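You operate a simulated robot arm through the tools that you are given. There is no shell and no other tool.

You run a simulated robot arm. Do the job below in one go: nothing can be reset, and whatever is moved stays where it is left.

TASK
Lay the wave drawing from drawer T29 on T23 and line up the blue roundel from T24 on it.
Fine: shut the drawer again; switch T23 on before lining up; other roundels, the other drawing and controls stay.

It is judged by the outcome, as a careful person would: the job done as asked, and still so three seconds after it is handed in. It fails if anything else is knocked over, pushed out of place, dropped, spilled or broken.

THE ROBOT
A 6-joint arm with a two-finger gripper, fixed in place. Base frame: the origin is on the floor under the middle of its stand, x ahead of it, y to its left, z up. Units: m, rad, N and s.
It reaches about 1.572 m from its shoulder. Its first joint turns from -2.897 to 2.897 rad. Payload 2.45 kg.
Tool frame: the origin (TCP) lies between the finger pads and is the grasp point; the fingertips stand 0.02 m ahead of it; z points along the fingers, y is the line along which they close. The gripper opens to 0.14 m; its body begins 0.168 m behind the TCP.
Orientation is that of the tool frame in the base frame, as a unit quaternion [x, y, z, w]. With the fingers straight down and closing along the base's y, the tool's x points along the base's -x, its y along +y and its z along -z.

THE INTERFACE
- The arm moves only by the tool drive_tool. Its argument "steps" is text: rows parted by semicolons, each of 7 numbers parted by spaces: the turn, a rotation vector about the base's x, y, z in rad, then the shift along the base's x, y, z in m, then the gripper command, from -1 (fully open) to 1 (shut), values between in proportion. In form: rx ry rz tx ty tz claw; .... A call has 1 to 20 rows; each row shifts and turns the commanded pose from where the row before left it. A row lasts 0.2 s, in which the tool goes at most 0.05 m and 0.15 rad; a call with a longer step from one row to the next is refused whole, and so is a gripper value outside its range. Where a pose cannot be reached the arm comes as near as it can. A force on the tool above 50 N (or 10 N above the force at the start of the call, whichever is more), or a blocked arm, ends the call early, and 0.2 s more pass. Each finger travels about 0.045 m/s and halts on what it meets, pressing with about 35 N; the grip force reading is that of the motor and also rises with nothing between the fingers. The clock runs only during rows and for 0.2 s after the last one: add rows that do not move to give the fingers time. The reply holds the time, the measured pose of the TCP, the force on the tool along the base axes, the opening and the grip force, in the units named above and with some noise, with the torque about the TCP (base axes, N m) and any sound that the robot's microphone picked up.
- Cameras (640 x 400 px; columns grow to the right, rows downward): "scene" is fixed at [0.4004, -0.6494, 1.4451]; the picture's right is [0.74, -0.67, 0.00], its down [-0.33, -0.37, -0.87] and it looks along [0.58, 0.64, -0.50] (base axes); focal length 327 px, centre (320, 200). "wrist" rides on the gripper at [0.078, 0.011, -0.209] in the tool frame; the picture's right is [-0.14, 0.99, 0.00], its down [-0.92, -0.13, -0.37] and it looks along [-0.36, -0.05, 0.93] (tool axes); focal length 280 px, centre (320, 200). There is no depth. A picture from a camera that has moved, and an enlarged one, comes with that camera's place and axes in the base frame and with its lens.
- snapshot(camera): a new picture of that camera. No time passes.
- enlarge(camera, box): a new picture of the part [left, top, right, bottom] of that camera's present view, enlarged. No time passes.
- close_job(): hands the job in; it is judged then, once.

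Nothing tells you positions but the pictures and the camera data. Unless the task says otherwise, let go and move clear before handing in.

The tools are called after "Emit:" as name(argument=value, ...) on one line, values as JSON. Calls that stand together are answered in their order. drive_tool: Moves the arm, as the interface text tells. Its arguments: {"type":"object","properties":{"steps":{"type":"string"}},"required":["steps"]} The other tools are called the same way: snapshot (camera) takes a picture; enlarge (camera, box) takes an enlarged picture of a part of a camera's view; close_job () hands the job in.

At the start:

```text
clock: 0.0
ee_pos: [0.7359, 0.3553, 1.1943]
orientation: [0.0, 1.0, 0.0, 0.001]
contact_force: [-0.3, -0.7, 0.1]
ft_torque: [0.03, -0.04, -0.01]
gripper_width: 0.14
grasp_force: 0.0
```

scene: 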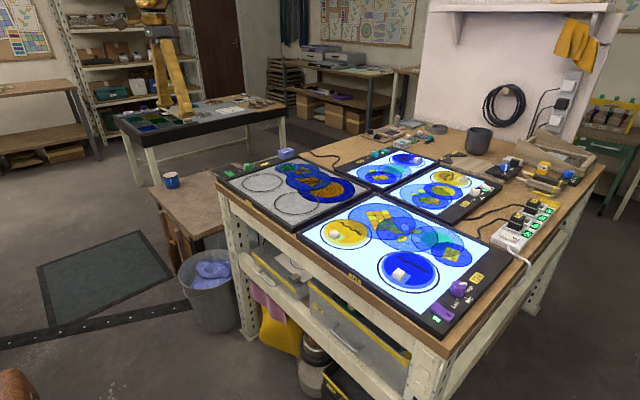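
wrist: 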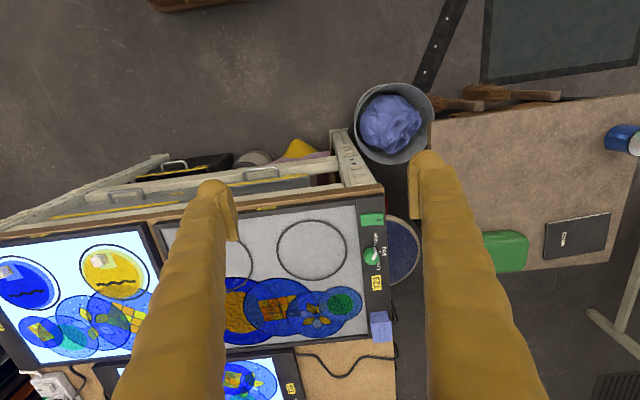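

I see a workbench with several light tables (one unlit, near its left end), drawers beneath, and the arm hovering near the left end. I'll look at the details and labels first.

Emit:
enlarge(camera="scene", box=[200, 130, 360, 230])

Emit:
enlarge(camera="scene", box=[300, 190, 500, 315])

Emit:
enlarge(camera="scene", box=[220, 220, 460, 370])

Emit:
enlarge(camera="scene", box=[330, 110, 610, 285])

Emit:
enlarge(camera="wrist", box=[0, 120, 440, 400])

```text
4.00 times, centred on (280, 180) of scene
camera zoom: at [0.4004, -0.6494, 1.4451], right [0.74, -0.67, 0.0], down [-0.33, -0.37, -0.87], along [0.58, 0.64, -0.5], focal length 1307 px, centre (480, 280)
```

zoom: 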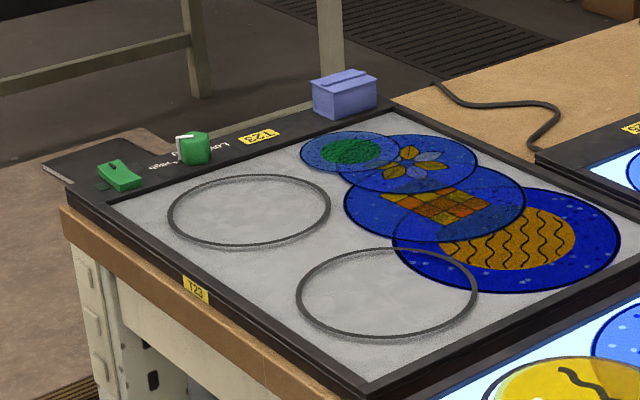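

```text
3.20 times, centred on (400, 252) of scene
camera zoom: at [0.4004, -0.6494, 1.4451], right [0.74, -0.67, 0.0], down [-0.33, -0.37, -0.87], along [0.58, 0.64, -0.5], focal length 1045 px, centre (64, 32)
```

zoom: 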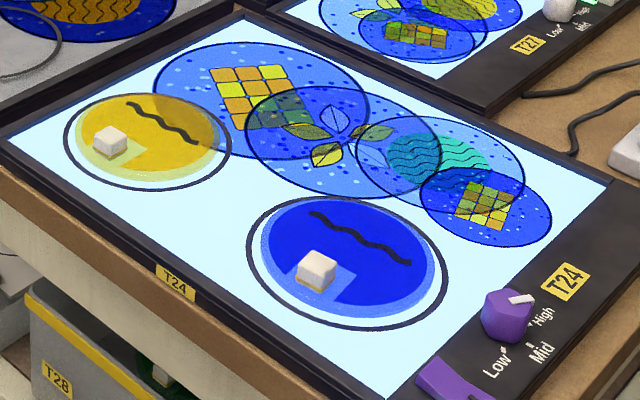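

```text
2.67 times, centred on (340, 295) of scene
camera zoom: at [0.4004, -0.6494, 1.4451], right [0.74, -0.67, 0.0], down [-0.33, -0.37, -0.87], along [0.58, 0.64, -0.5], focal length 871 px, centre (267, -53)
```

zoom: 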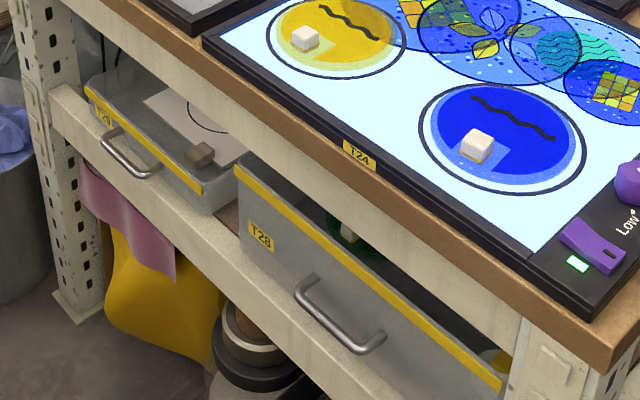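

```text
2.29 times, centred on (470, 198) of scene
camera zoom: at [0.4004, -0.6494, 1.4451], right [0.74, -0.67, 0.0], down [-0.33, -0.37, -0.87], along [0.58, 0.64, -0.5], focal length 747 px, centre (-23, 206)
```

zoom: 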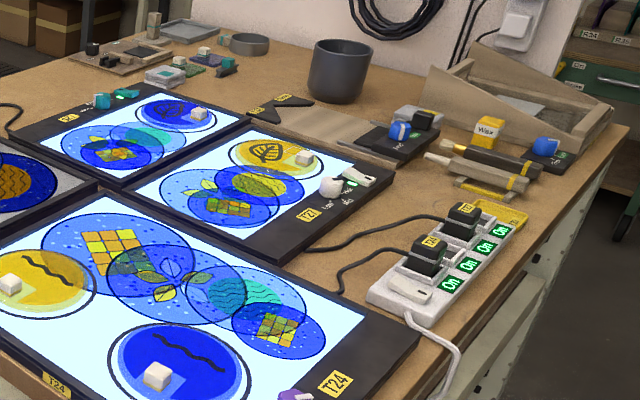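

```text
1.43 times, centred on (220, 260) of wrist
camera zoom: at [0.6582, 0.3658, 1.4039], right [0.14, 0.99, 0.0], down [0.92, -0.13, 0.37], along [0.37, -0.05, -0.93], focal length 401 px, centre (463, 114)
```

zoom: 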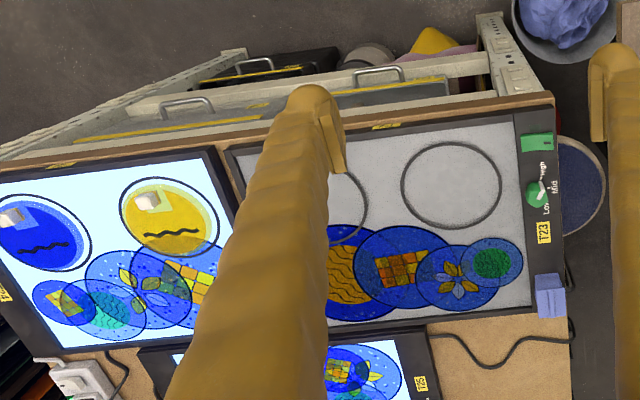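

T23 is the unlit table at the bench's left end, T24 the lit one with the blue and yellow roundels. Drawer T29 sits below T23/T24, and I need closer looks at controls, plugs and drawers.

Emit:
enlarge(camera="scene", box=[215, 140, 295, 190])

Emit:
enlarge(camera="scene", box=[480, 190, 570, 250])

Emit:
enlarge(camera="scene", box=[240, 230, 320, 300])

Emit:
enlarge(camera="scene", box=[420, 260, 500, 320])

Emit:
enlarge(camera="wrist", box=[330, 190, 430, 350])

Emit:
enlarge(camera="wrist", box=[100, 120, 400, 230])

```text
8.00 times, centred on (255, 165) of scene
camera zoom: at [0.4004, -0.6494, 1.4451], right [0.74, -0.67, 0.0], down [-0.33, -0.37, -0.87], along [0.58, 0.64, -0.5], focal length 2613 px, centre (840, 480)
```

zoom: 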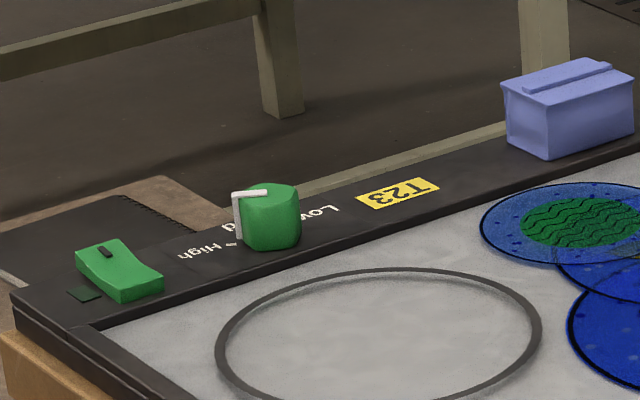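

```text
6.67 times, centred on (525, 220) of scene
camera zoom: at [0.4004, -0.6494, 1.4451], right [0.74, -0.67, 0.0], down [-0.33, -0.37, -0.87], along [0.58, 0.64, -0.5], focal length 2178 px, centre (-1047, 67)
```

zoom: 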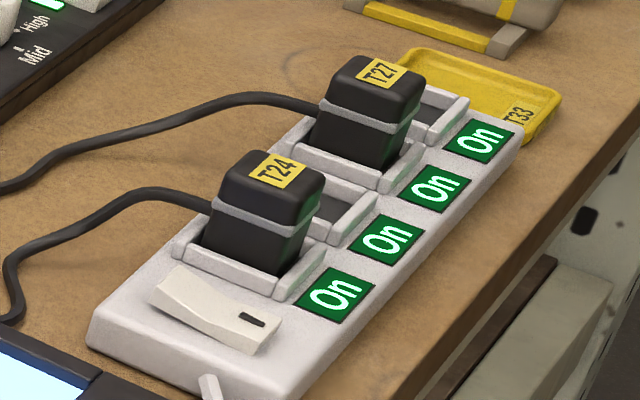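

```text
5.71 times, centred on (280, 265) of scene
camera zoom: at [0.4004, -0.6494, 1.4451], right [0.74, -0.67, 0.0], down [-0.33, -0.37, -0.87], along [0.58, 0.64, -0.5], focal length 1867 px, centre (549, -171)
```

zoom: 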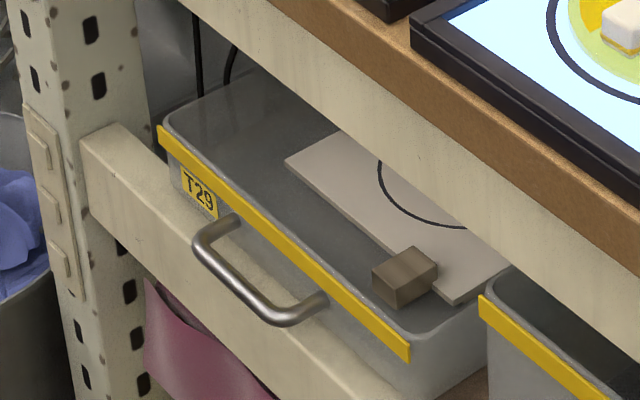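

```text
6.67 times, centred on (460, 290) of scene
camera zoom: at [0.4004, -0.6494, 1.4451], right [0.74, -0.67, 0.0], down [-0.33, -0.37, -0.87], along [0.58, 0.64, -0.5], focal length 2178 px, centre (-613, -400)
```

zoom: 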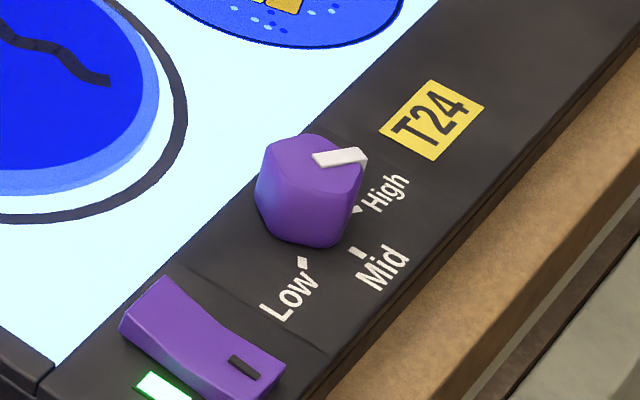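

```text
2.50 times, centred on (380, 270) of wrist
camera zoom: at [0.6582, 0.3658, 1.4039], right [0.14, 0.99, 0.0], down [0.92, -0.13, 0.37], along [0.37, -0.05, -0.93], focal length 701 px, centre (170, 25)
```

zoom: 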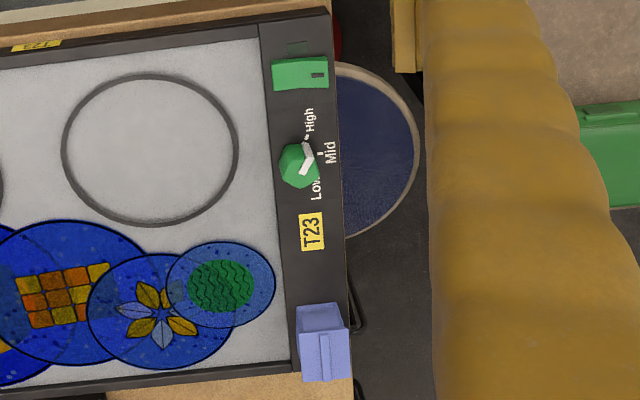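

```text
2.13 times, centred on (250, 175) of wrist
camera zoom: at [0.6582, 0.3658, 1.4039], right [0.14, 0.99, 0.0], down [0.92, -0.13, 0.37], along [0.37, -0.05, -0.93], focal length 598 px, centre (469, 253)
```

zoom: 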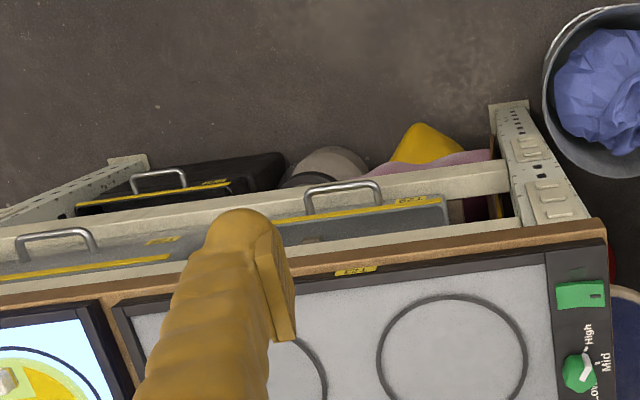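

The rocker of T23 works out to about (0.91, 0.43, 0.90) by triangulation and the T29 handle to about (0.87, 0.16, 0.57). Next I check the gripper's shape, and the rocker on a lit table for comparison.

Emit:
enlarge(camera="scene", box=[110, 0, 230, 130])

Emit:
enlarge(camera="scene", box=[420, 280, 470, 330])

Emit:
enlarge(camera="scene", box=[330, 140, 430, 200])

Emit:
enlarge(camera="scene", box=[430, 160, 510, 210])

Emit:
enlarge(camera="scene", box=[535, 60, 640, 150])

```text
3.08 times, centred on (170, 65) of scene
camera zoom: at [0.4004, -0.6494, 1.4451], right [0.74, -0.67, 0.0], down [-0.33, -0.37, -0.87], along [0.58, 0.64, -0.5], focal length 1005 px, centre (782, 615)
```

zoom: 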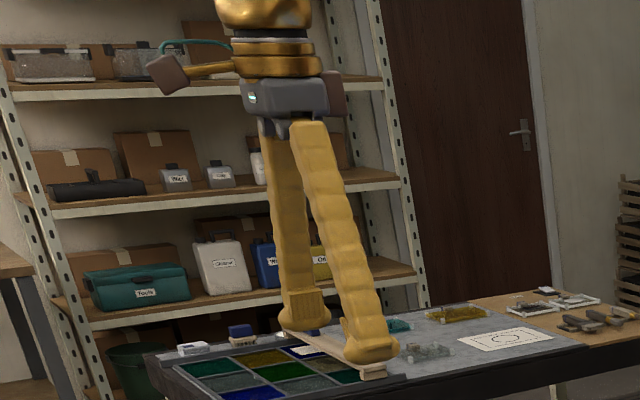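

```text
8.00 times, centred on (445, 305) of scene
camera zoom: at [0.4004, -0.6494, 1.4451], right [0.74, -0.67, 0.0], down [-0.33, -0.37, -0.87], along [0.58, 0.64, -0.5], focal length 2613 px, centre (-680, -640)
```

zoom: 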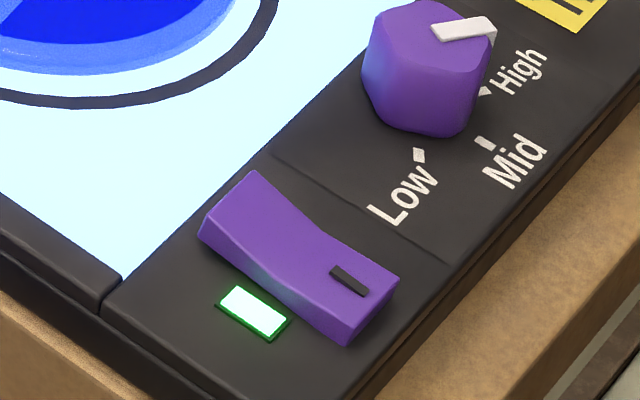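

```text
6.40 times, centred on (380, 170) of scene
camera zoom: at [0.4004, -0.6494, 1.4451], right [0.74, -0.67, 0.0], down [-0.33, -0.37, -0.87], along [0.58, 0.64, -0.5], focal length 2091 px, centre (-64, 392)
```

zoom: 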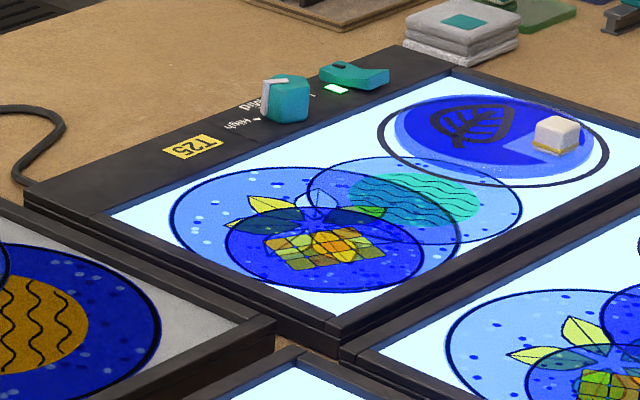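

```text
8.00 times, centred on (470, 185) of scene
camera zoom: at [0.4004, -0.6494, 1.4451], right [0.74, -0.67, 0.0], down [-0.33, -0.37, -0.87], along [0.58, 0.64, -0.5], focal length 2613 px, centre (-880, 320)
```

zoom: 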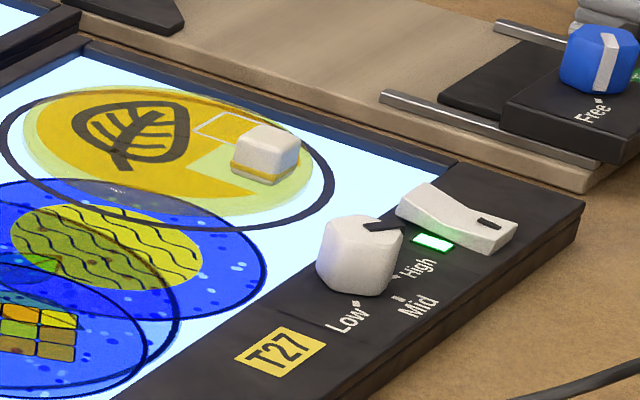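

```text
4.44 times, centred on (588, 105) of scene
camera zoom: at [0.4004, -0.6494, 1.4451], right [0.74, -0.67, 0.0], down [-0.33, -0.37, -0.87], along [0.58, 0.64, -0.5], focal length 1452 px, centre (-869, 622)
```

zoom: 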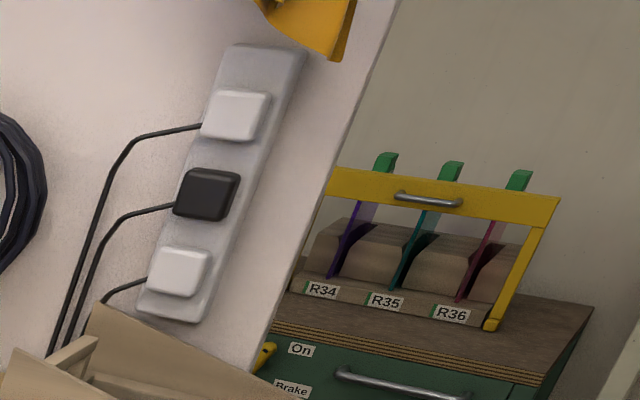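

Controls are clear: the dash end of a rocker is pressed down on lit tables, and raised on T23. Now I check the fingertip geometry before planning how to hook the drawer handle.

Emit:
enlarge(camera="wrist", box=[170, 140, 300, 260])

Emit:
enlarge(camera="scene", box=[150, 80, 200, 130])

Emit:
enlarge(camera="wrist", box=[380, 130, 480, 260])

```text
3.33 times, centred on (235, 200) of wrist
camera zoom: at [0.6582, 0.3658, 1.4039], right [0.14, 0.99, 0.0], down [0.92, -0.13, 0.37], along [0.37, -0.05, -0.93], focal length 935 px, centre (603, 200)
```

zoom: 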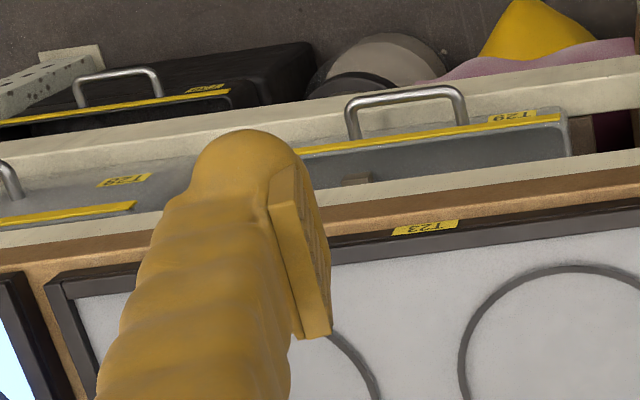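

```text
8.00 times, centred on (175, 105) of scene
camera zoom: at [0.4004, -0.6494, 1.4451], right [0.74, -0.67, 0.0], down [-0.33, -0.37, -0.87], along [0.58, 0.64, -0.5], focal length 2613 px, centre (1480, 960)
```

zoom: 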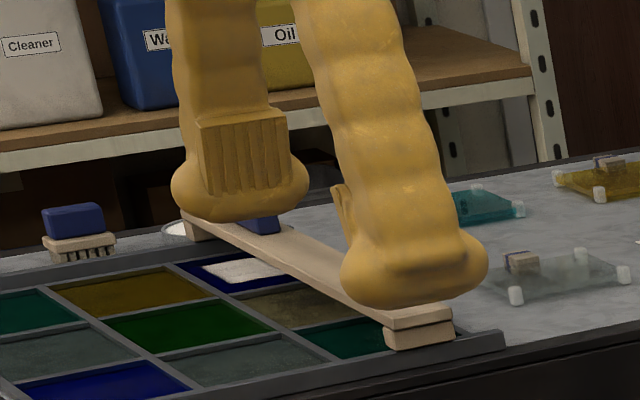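

```text
3.08 times, centred on (430, 195) of wrist
camera zoom: at [0.6582, 0.3658, 1.4039], right [0.14, 0.99, 0.0], down [0.92, -0.13, 0.37], along [0.37, -0.05, -0.93], focal length 863 px, centre (-18, 215)
```

zoom: 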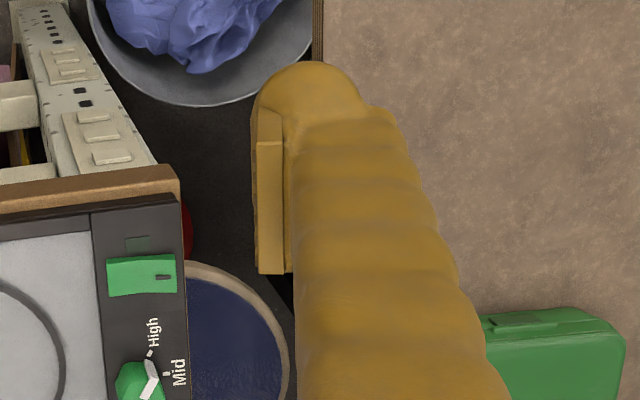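

Emit:
enlarge(camera="scene", box=[255, 240, 305, 285])

Emit:
enlarge(camera="wrist", box=[215, 140, 345, 200])

```text
8.89 times, centred on (280, 262) of scene
camera zoom: at [0.4004, -0.6494, 1.4451], right [0.74, -0.67, 0.0], down [-0.33, -0.37, -0.87], along [0.58, 0.64, -0.5], focal length 2904 px, centre (676, -356)
```

zoom: 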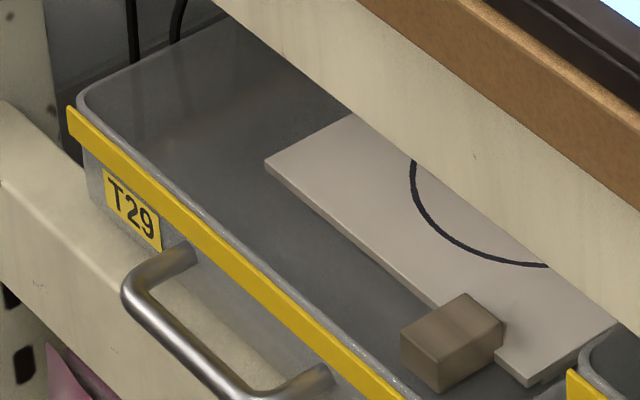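

```text
4.92 times, centred on (280, 170) of wrist
camera zoom: at [0.6582, 0.3658, 1.4039], right [0.14, 0.99, 0.0], down [0.92, -0.13, 0.37], along [0.37, -0.05, -0.93], focal length 1380 px, centre (517, 348)
```

zoom: 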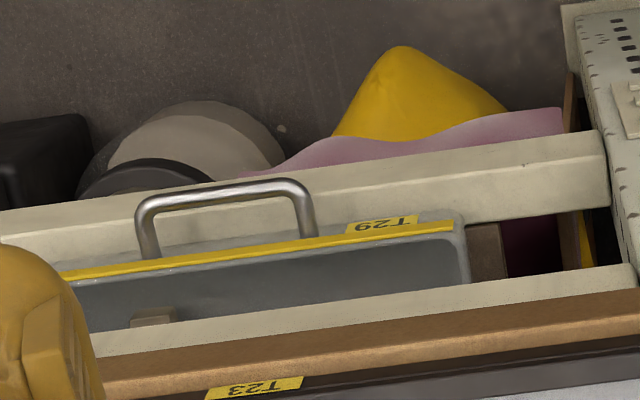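

The T29 handle bar lies roughly from y≈0.11 to 0.20 at x≈0.86, z≈0.58, with the sheet and its block inside the drawer. I'll move back and tilt the tool forward to look into the drawer.

Emit:
drive_tool(steps="0 -0.075 0 -0.03 -0.026 -0.015 -1;0 -0.075 0 -0.03 -0.026 -0.02 -1;0 -0.075 0 -0.03 -0.026 -0.02 -1;0 -0.075 0 -0.03 -0.026 -0.02 -1;0 -0.075 0 -0.03 -0.026 -0.02 -1;0 -0.075 0 -0.03 -0.026 -0.02 -1;0 -0.075 0 -0.03 -0.026 -0.02 -1;0 -0.075 0 -0.03 -0.026 -0.02 -1")

Emit:
snapshot(camera="wrist")

Emit:
snapshot(camera="scene")

```text
clock: 1.8
ee_pos: [0.4974, 0.1474, 1.0387]
orientation: [0.0, 0.955, 0.0, 0.297]
contact_force: [-1.3, 0.8, -1.1]
ft_torque: [0.05, 0.01, 0.04]
gripper_width: 0.1398
grasp_force: 0.1
```

```text
taken
camera wrist: at [0.3151, 0.1577, 1.1672], right [0.11, 0.99, 0.08], down [0.55, -0.13, 0.83], along [0.83, -0.05, -0.56], focal length 280 px, centre (320, 200)
```

wrist: 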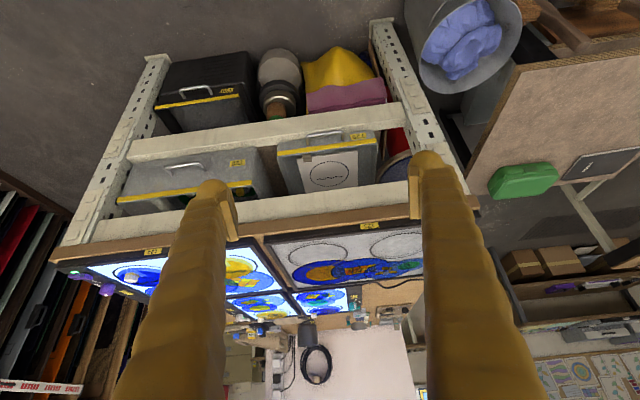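

```text
taken
```

scene: 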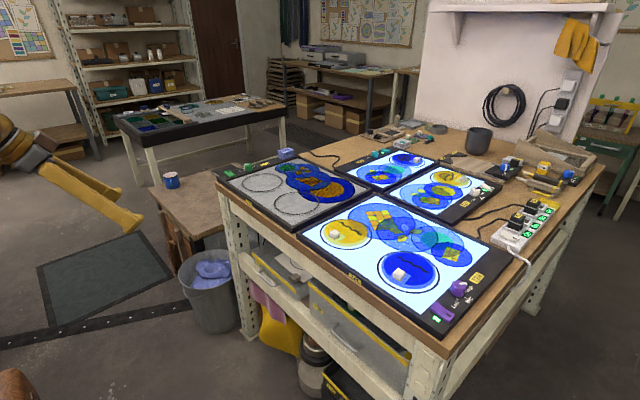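

The wrist camera (upside down) now sees into drawer T29: a sheet with a circle and probably a wave is in it. Let me enlarge.

Emit:
enlarge(camera="wrist", box=[260, 110, 400, 200])

Emit:
enlarge(camera="wrist", box=[100, 120, 280, 220])

Emit:
enlarge(camera="wrist", box=[240, 200, 480, 330])

```text
4.44 times, centred on (330, 155) of wrist
camera zoom: at [0.3151, 0.1577, 1.1672], right [0.11, 0.99, 0.08], down [0.55, -0.13, 0.83], along [0.83, -0.05, -0.56], focal length 1246 px, centre (276, 400)
```

zoom: 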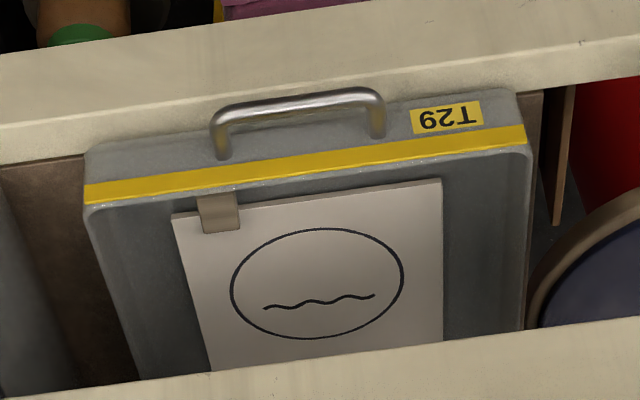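

```text
3.56 times, centred on (190, 170) of wrist
camera zoom: at [0.3151, 0.1577, 1.1672], right [0.11, 0.99, 0.08], down [0.55, -0.13, 0.83], along [0.83, -0.05, -0.56], focal length 997 px, centre (782, 307)
```

zoom: 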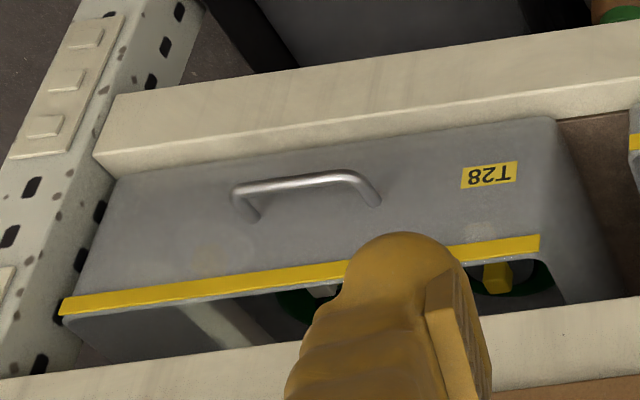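

```text
2.67 times, centred on (360, 265) of wrist
camera zoom: at [0.3151, 0.1577, 1.1672], right [0.11, 0.99, 0.08], down [0.55, -0.13, 0.83], along [0.83, -0.05, -0.56], focal length 748 px, centre (213, 27)
```

zoom: 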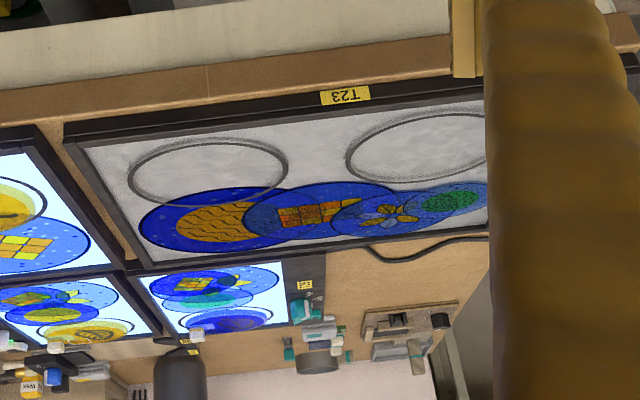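

The wave sheet lies in T29 with its grip block at the front-right corner; the sheet's wave and the roundel's wave both run along y, offset toward +x. I'll first go above T23's rocker to look closely and switch it on.

Emit:
drive_tool(steps="0 0.06 0 0.03 0.03 0.014 -1;0 0.06 0 0.03 0.03 0.014 -1;0 0.06 0 0.03 0.03 0.014 -1;0 0.06 0 0.03 0.03 0.014 -1;0 0.06 0 0.03 0.03 0.014 -1;0 0.06 0 0.03 0.03 0.014 -1;0 0.06 0 0.03 0.03 0.014 -1;0 0.06 0 0.03 0.03 0.014 -1;0 0.06 0 0.03 0.03 0 -1;0 0.06 0 0.03 0.03 0 -1;0 0 0 0.0 0.0 0 -1")

Emit:
snapshot(camera="wrist")

Emit:
enlarge(camera="wrist", box=[260, 130, 420, 260])

```text
clock: 4.2
ee_pos: [0.795, 0.4501, 1.153]
orientation: [0.0, 1.0, 0.0, 0.0]
contact_force: [0.1, -0.1, -0.4]
ft_torque: [0.03, -0.03, -0.01]
gripper_width: 0.1399
grasp_force: 0.0
```

```text
taken
camera wrist: at [0.7161, 0.4604, 1.3617], right [0.14, 0.99, 0.0], down [0.92, -0.13, 0.37], along [0.37, -0.05, -0.93], focal length 280 px, centre (320, 200)
```

wrist: 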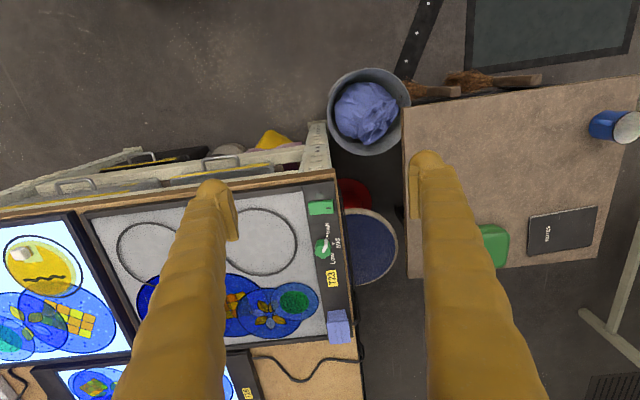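

```text
3.08 times, centred on (340, 195) of wrist
camera zoom: at [0.7161, 0.4604, 1.3617], right [0.14, 0.99, 0.0], down [0.92, -0.13, 0.37], along [0.37, -0.05, -0.93], focal length 863 px, centre (258, 215)
```

zoom: 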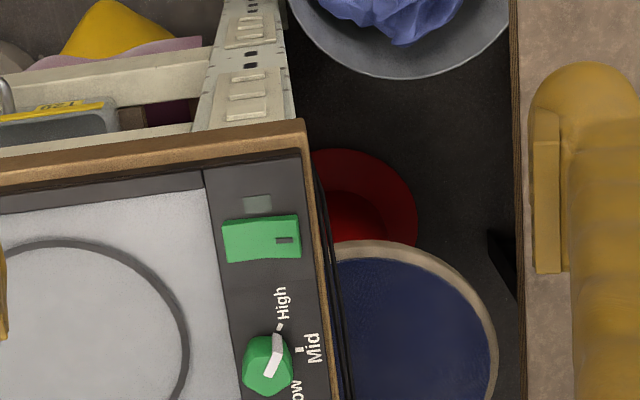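

T23's rocker is about 45 mm long along y, centred near (0.914, 0.436), with its dash end at y≈0.453. I'll position the right-hand (−y) fingertip above the dash end.

Emit:
drive_tool(steps="0 0 0 0.03 0.0235 0 -1;0 0 0 0.03 0.0235 0 -1;0 0 0 0.03 0.0235 0 -1;0 0 0 0.03 0.0235 0 -1;0 0 0 0 0 -0.04 -1;0 0 0 0 0 -0.04 -1;0 0 0 0 0 -0.04 -1;0 0 0 0 0 -0.04 -1;0 0 0 0 0 -0.02 -1;0 0 0 0 0 0 -1")

Emit:
snapshot(camera="wrist")

Emit:
enlarge(camera="scene", box=[200, 110, 300, 200])

```text
clock: 6.4
ee_pos: [0.9171, 0.5407, 0.9716]
orientation: [0.0, 1.0, 0.0, 0.001]
contact_force: [0.3, -0.3, 0.6]
ft_torque: [0.01, 0.01, -0.01]
gripper_width: 0.1402
grasp_force: 0.1
```

```text
taken
camera wrist: at [0.8392, 0.5513, 1.1802], right [0.14, 0.99, 0.0], down [0.92, -0.13, 0.37], along [0.37, -0.05, -0.93], focal length 280 px, centre (320, 200)
```

wrist: 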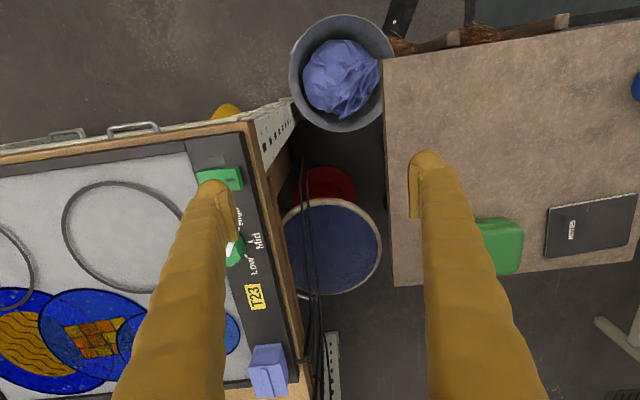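

```text
4.44 times, centred on (250, 155) of scene
camera zoom: at [0.4004, -0.6494, 1.4451], right [0.74, -0.67, 0.0], down [-0.33, -0.37, -0.87], along [0.58, 0.64, -0.5], focal length 1452 px, centre (631, 400)
```

zoom: 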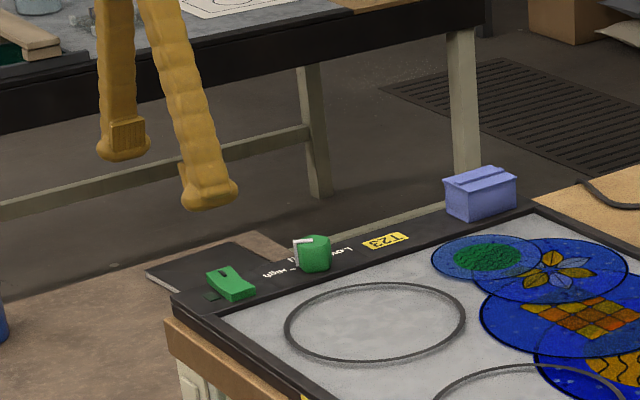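

Emit:
enlarge(camera="wrist", box=[170, 140, 270, 220])

Emit:
enlarge(camera="scene", box=[220, 140, 270, 190])

```text
5.00 times, centred on (220, 180) of wrist
camera zoom: at [0.8392, 0.5513, 1.1802], right [0.14, 0.99, 0.0], down [0.92, -0.13, 0.37], along [0.37, -0.05, -0.93], focal length 1402 px, centre (820, 300)
```

zoom: 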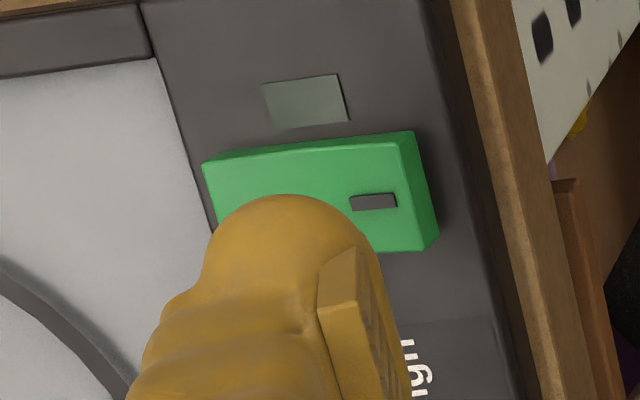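

```text
8.00 times, centred on (245, 165) of scene
camera zoom: at [0.4004, -0.6494, 1.4451], right [0.74, -0.67, 0.0], down [-0.33, -0.37, -0.87], along [0.58, 0.64, -0.5], focal length 2613 px, centre (920, 480)
```

zoom: 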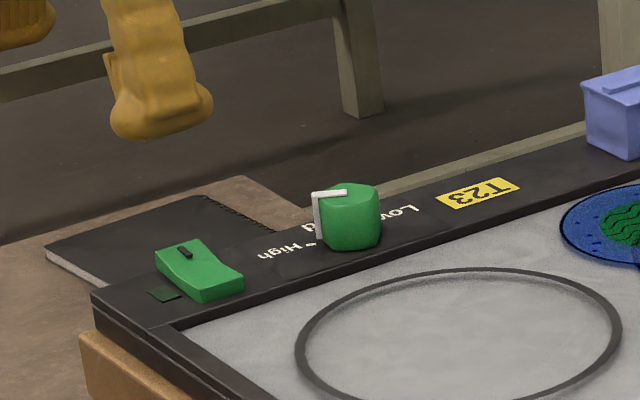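

The fingertip is at about (0.917, 0.454), right over the raised dash end. I press straight down gently.

Emit:
drive_tool(steps="0 0 0 0 0 -0.015 -1;0 0 0 0 0 -0.015 -1;0 0 0 0 0 -0.004 -1;0 0 0 0 0 -0.004 -1;0 0 0 0 0 -0.003 -1;0 0 0 0 0 0 -1")

Emit:
enlarge(camera="scene", box=[200, 130, 280, 190])

```text
clock: 7.8
ee_pos: [0.9178, 0.5413, 0.9318]
orientation: [0.001, 1.0, 0.0, 0.001]
contact_force: [-0.5, 0.4, 0.0]
ft_torque: [-0.03, 0.02, 0.01]
gripper_width: 0.1397
grasp_force: 0.1
```

```text
6.67 times, centred on (240, 160) of scene
camera zoom: at [0.4004, -0.6494, 1.4451], right [0.74, -0.67, 0.0], down [-0.33, -0.37, -0.87], along [0.58, 0.64, -0.5], focal length 2178 px, centre (853, 467)
```

zoom: 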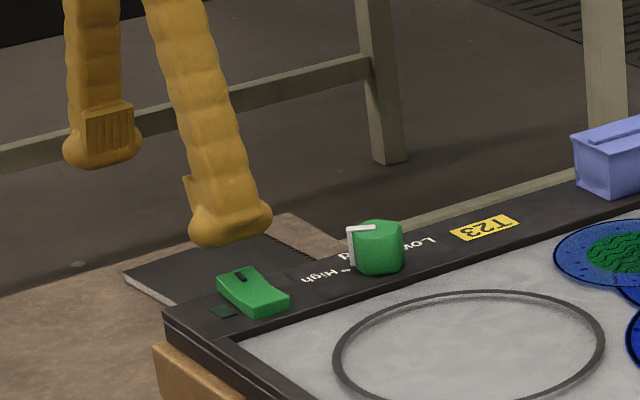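

Emit:
drive_tool(steps="0 0 0 0 0 -0.006 -1;0 0 0 0 0 -0.004 -1;0 0 0 0 0 -0.003 -1;0 0 0 0 0 -0.003 -1;0 0 0 0 0 0 -1")

Emit:
enlarge(camera="scene", box=[200, 130, 280, 190])

```text
clock: 9.0
ee_pos: [0.917, 0.5399, 0.9152]
orientation: [0.001, 1.0, -0.001, 0.001]
contact_force: [-1.5, 1.3, 1.7]
ft_torque: [-0.09, 0.03, -0.1]
gripper_width: 0.1398
grasp_force: 0.0
```

```text
6.67 times, centred on (240, 160) of scene
camera zoom: at [0.4004, -0.6494, 1.4451], right [0.74, -0.67, 0.0], down [-0.33, -0.37, -0.87], along [0.58, 0.64, -0.5], focal length 2178 px, centre (853, 467)
```

zoom: 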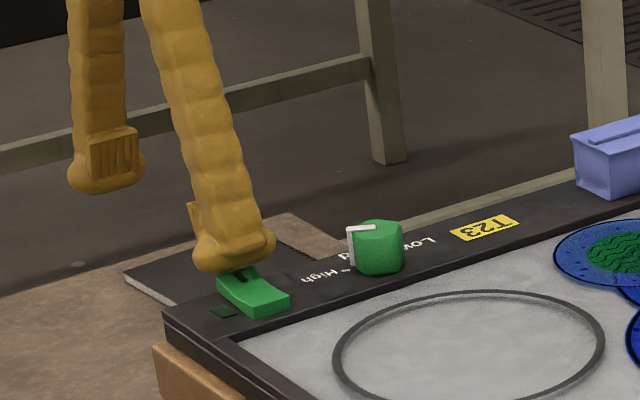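

The fingertip is just touching the rocker now. I keep pressing in small steps until it clicks.

Emit:
drive_tool(steps="0 0 0 0 0 -0.002 -1;0 0 0 0 0 -0.002 -1;0 0 0 0 0 -0.002 -1;0 0 0 0 0 0 -1")

Emit:
enlarge(camera="scene", box=[200, 130, 280, 190])

```text
clock: 10.0
ee_pos: [0.9169, 0.5401, 0.9108]
orientation: [0.0, 1.0, 0.0, 0.001]
contact_force: [-4.7, -0.7, 18.3]
ft_torque: [-1.53, 0.18, -0.45]
gripper_width: 0.1402
grasp_force: 0.1
```

```text
6.67 times, centred on (240, 160) of scene
camera zoom: at [0.4004, -0.6494, 1.4451], right [0.74, -0.67, 0.0], down [-0.33, -0.37, -0.87], along [0.58, 0.64, -0.5], focal length 2178 px, centre (853, 467)
```

zoom: 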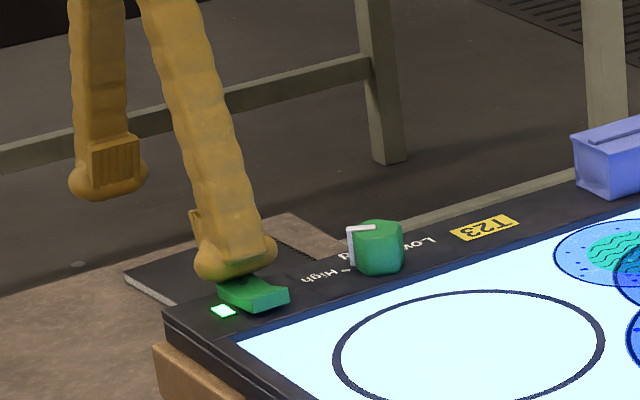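

T23 is lit and its indicator is green. I lift off and back away toward the front of the bench, then look at the result.

Emit:
drive_tool(steps="0 0 0 0 0 0.01 -1;0 0 0 0 0 0.03 -1;0 0 0 0 0 0.045 -1;0 0 0 0 0 0.045 -1;0 0 0 0 0 0.045 -1;0 0 0 -0.035 -0.03 0.01 -1;0 0 0 -0.035 -0.03 0 -1;0 0 0 -0.035 -0.03 0 -1;0 0 0 -0.035 -0.03 0 -1;0 0 0 -0.035 -0.03 0 -1;0 0 0 -0.035 -0.03 0 -1;0 0 0 -0.035 -0.03 0 -1;0 0 0 -0.035 -0.03 0 -1;0 0 0 0 0 0 -1")

Emit:
snapshot(camera="scene")

Emit:
snapshot(camera="wrist")

```text
clock: 13.0
ee_pos: [0.6355, 0.3003, 1.0959]
orientation: [0.0, 1.0, 0.0, 0.001]
contact_force: [0.1, 0.1, 1.3]
ft_torque: [0.01, 0.0, 0.0]
gripper_width: 0.1402
grasp_force: 0.0
```

```text
taken
```

scene: 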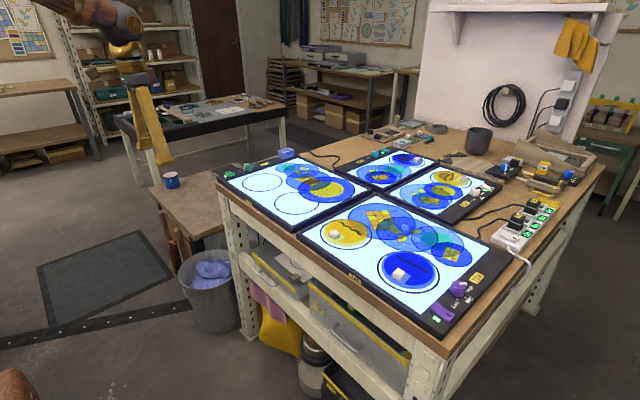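

```text
taken
camera wrist: at [0.5571, 0.3111, 1.3051], right [0.14, 0.99, 0.0], down [0.92, -0.13, 0.37], along [0.37, -0.05, -0.93], focal length 280 px, centre (320, 200)
```

wrist: 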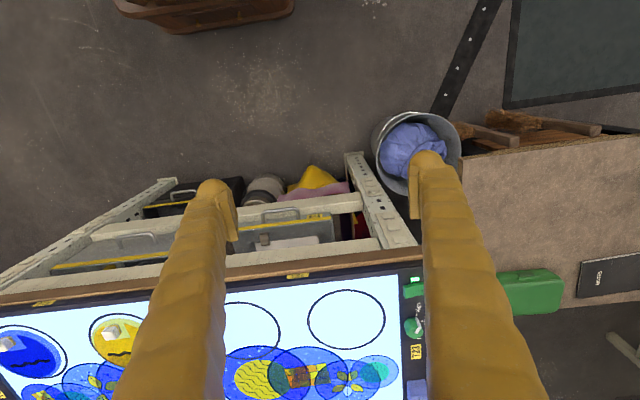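

T23 is on. Now I turn the gripper so the fingers close vertically and tilt it forward, ready to grip the horizontal bar of the T29 handle.

Emit:
drive_tool(steps="0 0 0.1428 0.004 -0.013 -0.01 -1;0 0 0.1428 0.004 -0.013 -0.01 -1;0 0 0.1428 0.004 -0.013 -0.01 -1;0 0 0.1428 0.004 -0.013 -0.01 -1;0 0 0.1428 0.004 -0.013 -0.01 -1;0 0 0.1428 0.004 -0.013 -0.01 -1;0 0 0.1428 0.004 -0.013 -0.01 -1;0 0 0.1428 0.004 -0.013 -0.01 -1;0 0 0.1428 0.004 -0.013 -0.01 -1;0 0 0.1428 0.004 -0.013 -0.01 -1;0 0 0.1428 0.004 -0.013 -0.01 -1;0 0 0 0 0 0 -1")

Emit:
snapshot(camera="wrist")

```text
clock: 15.6
ee_pos: [0.6807, 0.1576, 0.9846]
orientation: [0.708, -0.707, 0.0, -0.001]
contact_force: [-0.1, -0.5, 0.0]
ft_torque: [0.0, 0.0, 0.04]
gripper_width: 0.1401
grasp_force: 0.1
```

```text
taken
camera wrist: at [0.6703, 0.0782, 1.1937], right [-0.99, 0.14, 0.0], down [0.13, 0.92, 0.37], along [0.05, 0.37, -0.93], focal length 280 px, centre (320, 200)
```

wrist: 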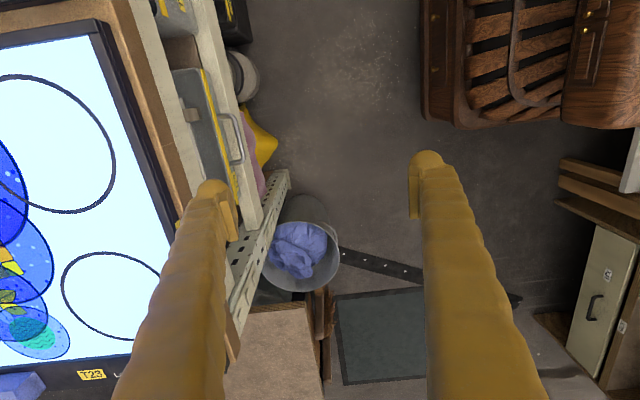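

Emit:
enlarge(camera="wrist", box=[400, 0, 640, 150])

Emit:
enlarge(camera="wrist", box=[130, 40, 300, 230])

Emit:
enlarge(camera="scene", box=[0, 0, 240, 150])

Emit:
enlarge(camera="scene", box=[0, 300, 160, 400])

```text
2.67 times, centred on (520, 75) of wrist
camera zoom: at [0.6703, 0.0782, 1.1937], right [-0.99, 0.14, 0.0], down [0.13, 0.92, 0.37], along [0.05, 0.37, -0.93], focal length 748 px, centre (-213, 533)
```

zoom: 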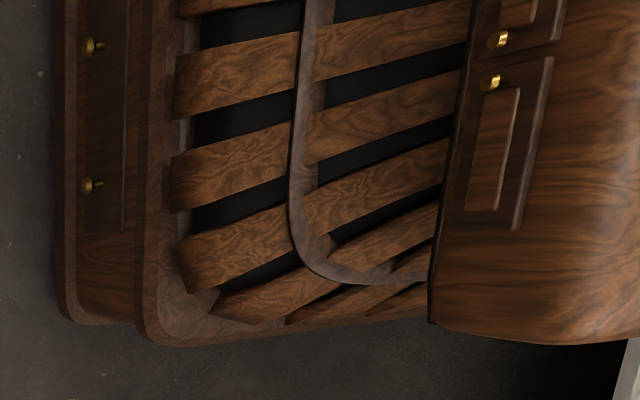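

```text
2.11 times, centred on (215, 135) of wrist
camera zoom: at [0.6703, 0.0782, 1.1937], right [-0.99, 0.14, 0.0], down [0.13, 0.92, 0.37], along [0.05, 0.37, -0.93], focal length 590 px, centre (541, 337)
```

zoom: 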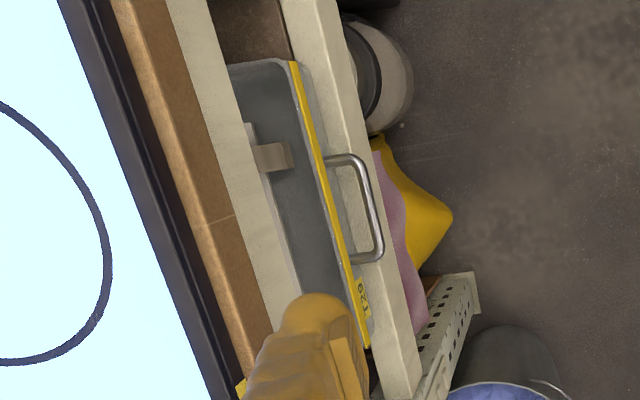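

```text
2.67 times, centred on (120, 75) of scene
camera zoom: at [0.4004, -0.6494, 1.4451], right [0.74, -0.67, 0.0], down [-0.33, -0.37, -0.87], along [0.58, 0.64, -0.5], focal length 871 px, centre (853, 533)
```

zoom: 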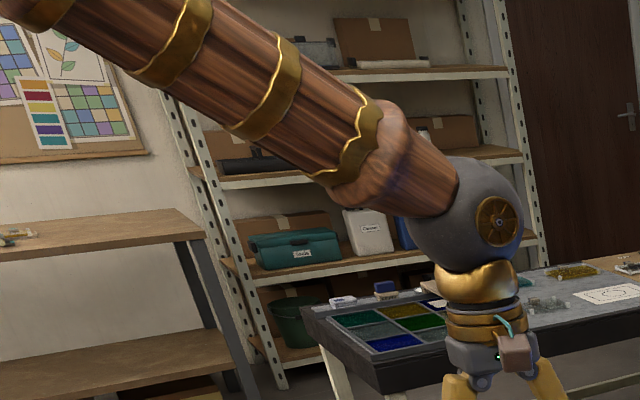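

```text
4.00 times, centred on (80, 350) of scene
camera zoom: at [0.4004, -0.6494, 1.4451], right [0.74, -0.67, 0.0], down [-0.33, -0.37, -0.87], along [0.58, 0.64, -0.5], focal length 1307 px, centre (1280, -400)
```

zoom: 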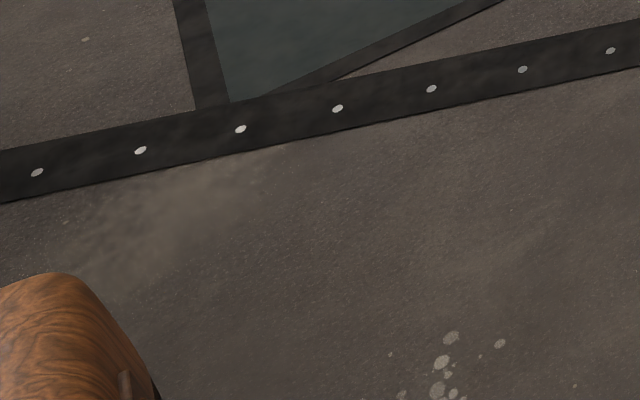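

The handle bar is now pinned at x≈0.8535, z≈0.585, y 0.107–0.203, about 35 mm off the drawer front. I pitch the tool about 70° forward while descending in front of it, with the fingers opened to 50 mm.

Emit:
drive_tool(steps="0 -0.1356 0 0.002 0 -0.033 0.286;0 -0.1356 0 0.002 0 -0.033 0.286;0 -0.1356 0 0.002 0 -0.033 0.286;0 -0.1356 0 0.002 0 -0.033 0.286;0 -0.1356 0 0.002 0 -0.033 0.286;0 -0.1356 0 0.002 0 -0.033 0.286;0 -0.1356 0 0.002 0 -0.033 0.286;0 -0.1356 0 0.002 0 -0.033 0.286;0 -0.1356 0 0.002 0 -0.033 0.286;0 0 0 0 0 0 0.286")

Emit:
snapshot(camera="wrist")

Emit:
snapshot(camera="scene")

```text
clock: 17.8
ee_pos: [0.737, 0.1596, 0.7088]
orientation: [-0.592, 0.609, -0.387, 0.358]
contact_force: [-0.1, 0.6, 1.0]
ft_torque: [-0.01, 0.0, 0.01]
gripper_width: 0.0499
grasp_force: 0.1
out of reach, approached as far as the arm can: row 4, 5, 7, 8, 9
```

```text
taken
camera wrist: at [0.5429, 0.0909, 0.7927], right [-0.43, 0.14, -0.89], down [-0.24, 0.94, 0.26], along [0.87, 0.32, -0.37], focal length 280 px, centre (320, 200)
```

wrist: 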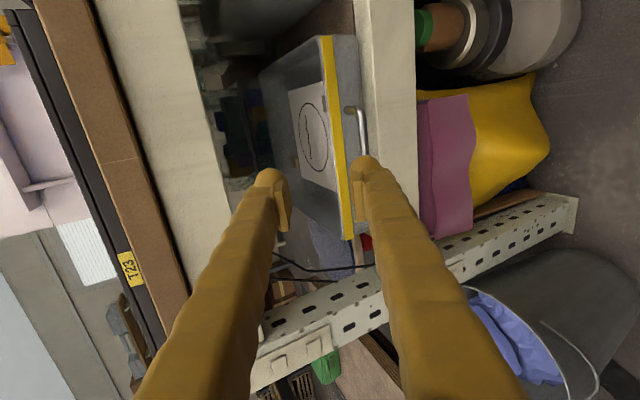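

```text
taken
```

scene: 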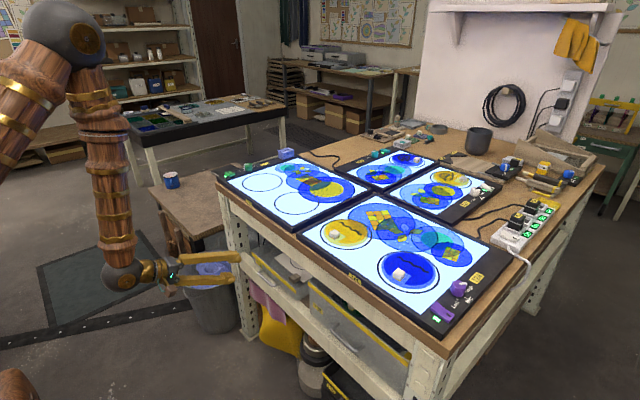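

The tool is pitched about 63° and sits in front of the drawer; closer in is out of reach, so only about 0.1 m of pull will work in this posture. I nudge forward to see how the commanded pose follows.

Emit:
drive_tool(steps="0 0 0 0.03 0 0 0.286;0 0 0 0.0 0 0 0.286")

```text
clock: 18.4
ee_pos: [0.7676, 0.1582, 0.7093]
orientation: [-0.592, 0.609, -0.387, 0.358]
contact_force: [0.4, 0.3, -0.1]
ft_torque: [0.01, -0.01, 0.01]
gripper_width: 0.0502
grasp_force: 0.1
```

Emit:
drive_tool(steps="0 0 0.053 0.002 -0.001 -0.03 0.286;0 0 0 0.002 -0.001 -0.03 0.286;0 0 0 0.001 -0.001 -0.024 0.286;0 0 0 0 0 0 0.286")

Emit:
snapshot(camera="wrist")

Emit:
enlarge(camera="scene", box=[180, 220, 320, 310])

```text
clock: 19.4
ee_pos: [0.7732, 0.1544, 0.6246]
orientation: [0.608, -0.593, 0.379, -0.369]
contact_force: [-0.4, 0.2, 0.7]
ft_torque: [0.02, 0.0, -0.01]
gripper_width: 0.0499
grasp_force: 0.0
```

```text
taken
camera wrist: at [0.5819, 0.0762, 0.7094], right [-0.44, 0.11, -0.89], down [-0.28, 0.92, 0.26], along [0.85, 0.37, -0.37], focal length 280 px, centre (320, 200)
```

wrist: 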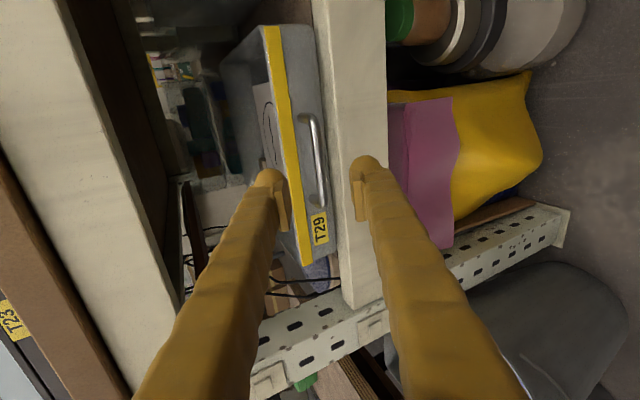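

```text
4.44 times, centred on (250, 265) of scene
camera zoom: at [0.4004, -0.6494, 1.4451], right [0.74, -0.67, 0.0], down [-0.33, -0.37, -0.87], along [0.58, 0.64, -0.5], focal length 1452 px, centre (631, -89)
```

zoom: 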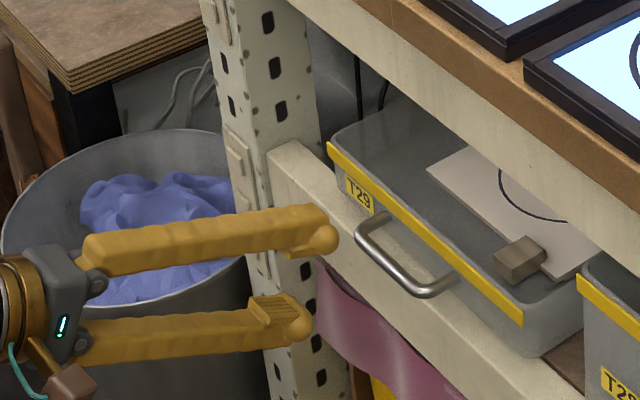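

The gripper is aligned in front of the handle. I advance along the tool axis so the bar sits between the pads.

Emit:
drive_tool(steps="0 0 0 0.025 0 -0.012 0.286;0 0 0 0.025 0 -0.012 0.286;0 0 0 0.015 0 -0.0075 0.286;0 0 0 0.0105 0 -0.005 0.286;0 0 0 0 0 0 0.286")

Emit:
snapshot(camera="wrist")

Emit:
enlarge(camera="scene", box=[200, 220, 320, 310])

```text
clock: 20.6
ee_pos: [0.8478, 0.1569, 0.5891]
orientation: [0.606, -0.596, 0.381, -0.365]
contact_force: [0.1, -0.3, 0.1]
ft_torque: [0.05, 0.02, 0.0]
gripper_width: 0.05
grasp_force: 0.0
```

```text
taken
camera wrist: at [0.6561, 0.0804, 0.6741], right [-0.44, 0.11, -0.89], down [-0.27, 0.93, 0.25], along [0.86, 0.36, -0.38], focal length 280 px, centre (320, 200)
```

wrist: 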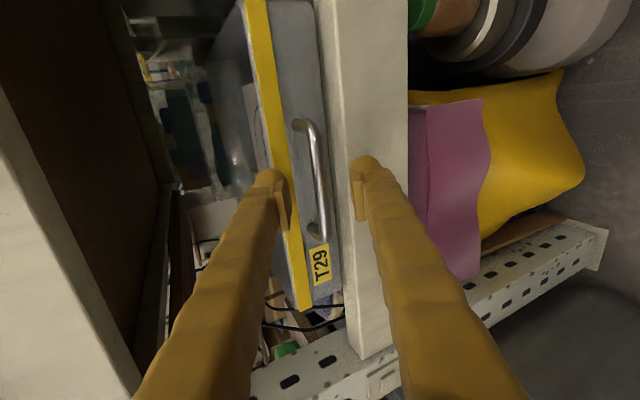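

```text
4.44 times, centred on (260, 265) of scene
camera zoom: at [0.4004, -0.6494, 1.4451], right [0.74, -0.67, 0.0], down [-0.33, -0.37, -0.87], along [0.58, 0.64, -0.5], focal length 1452 px, centre (587, -89)
```

zoom: 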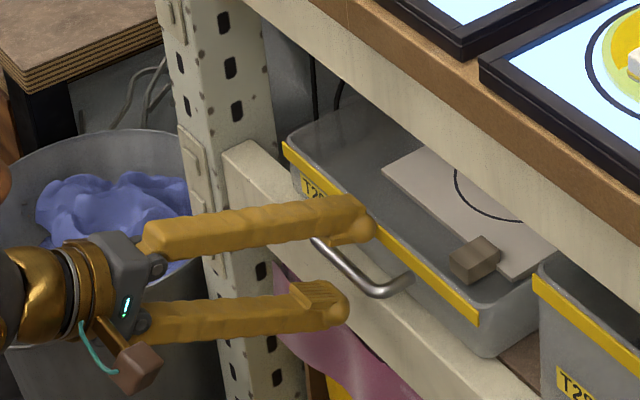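

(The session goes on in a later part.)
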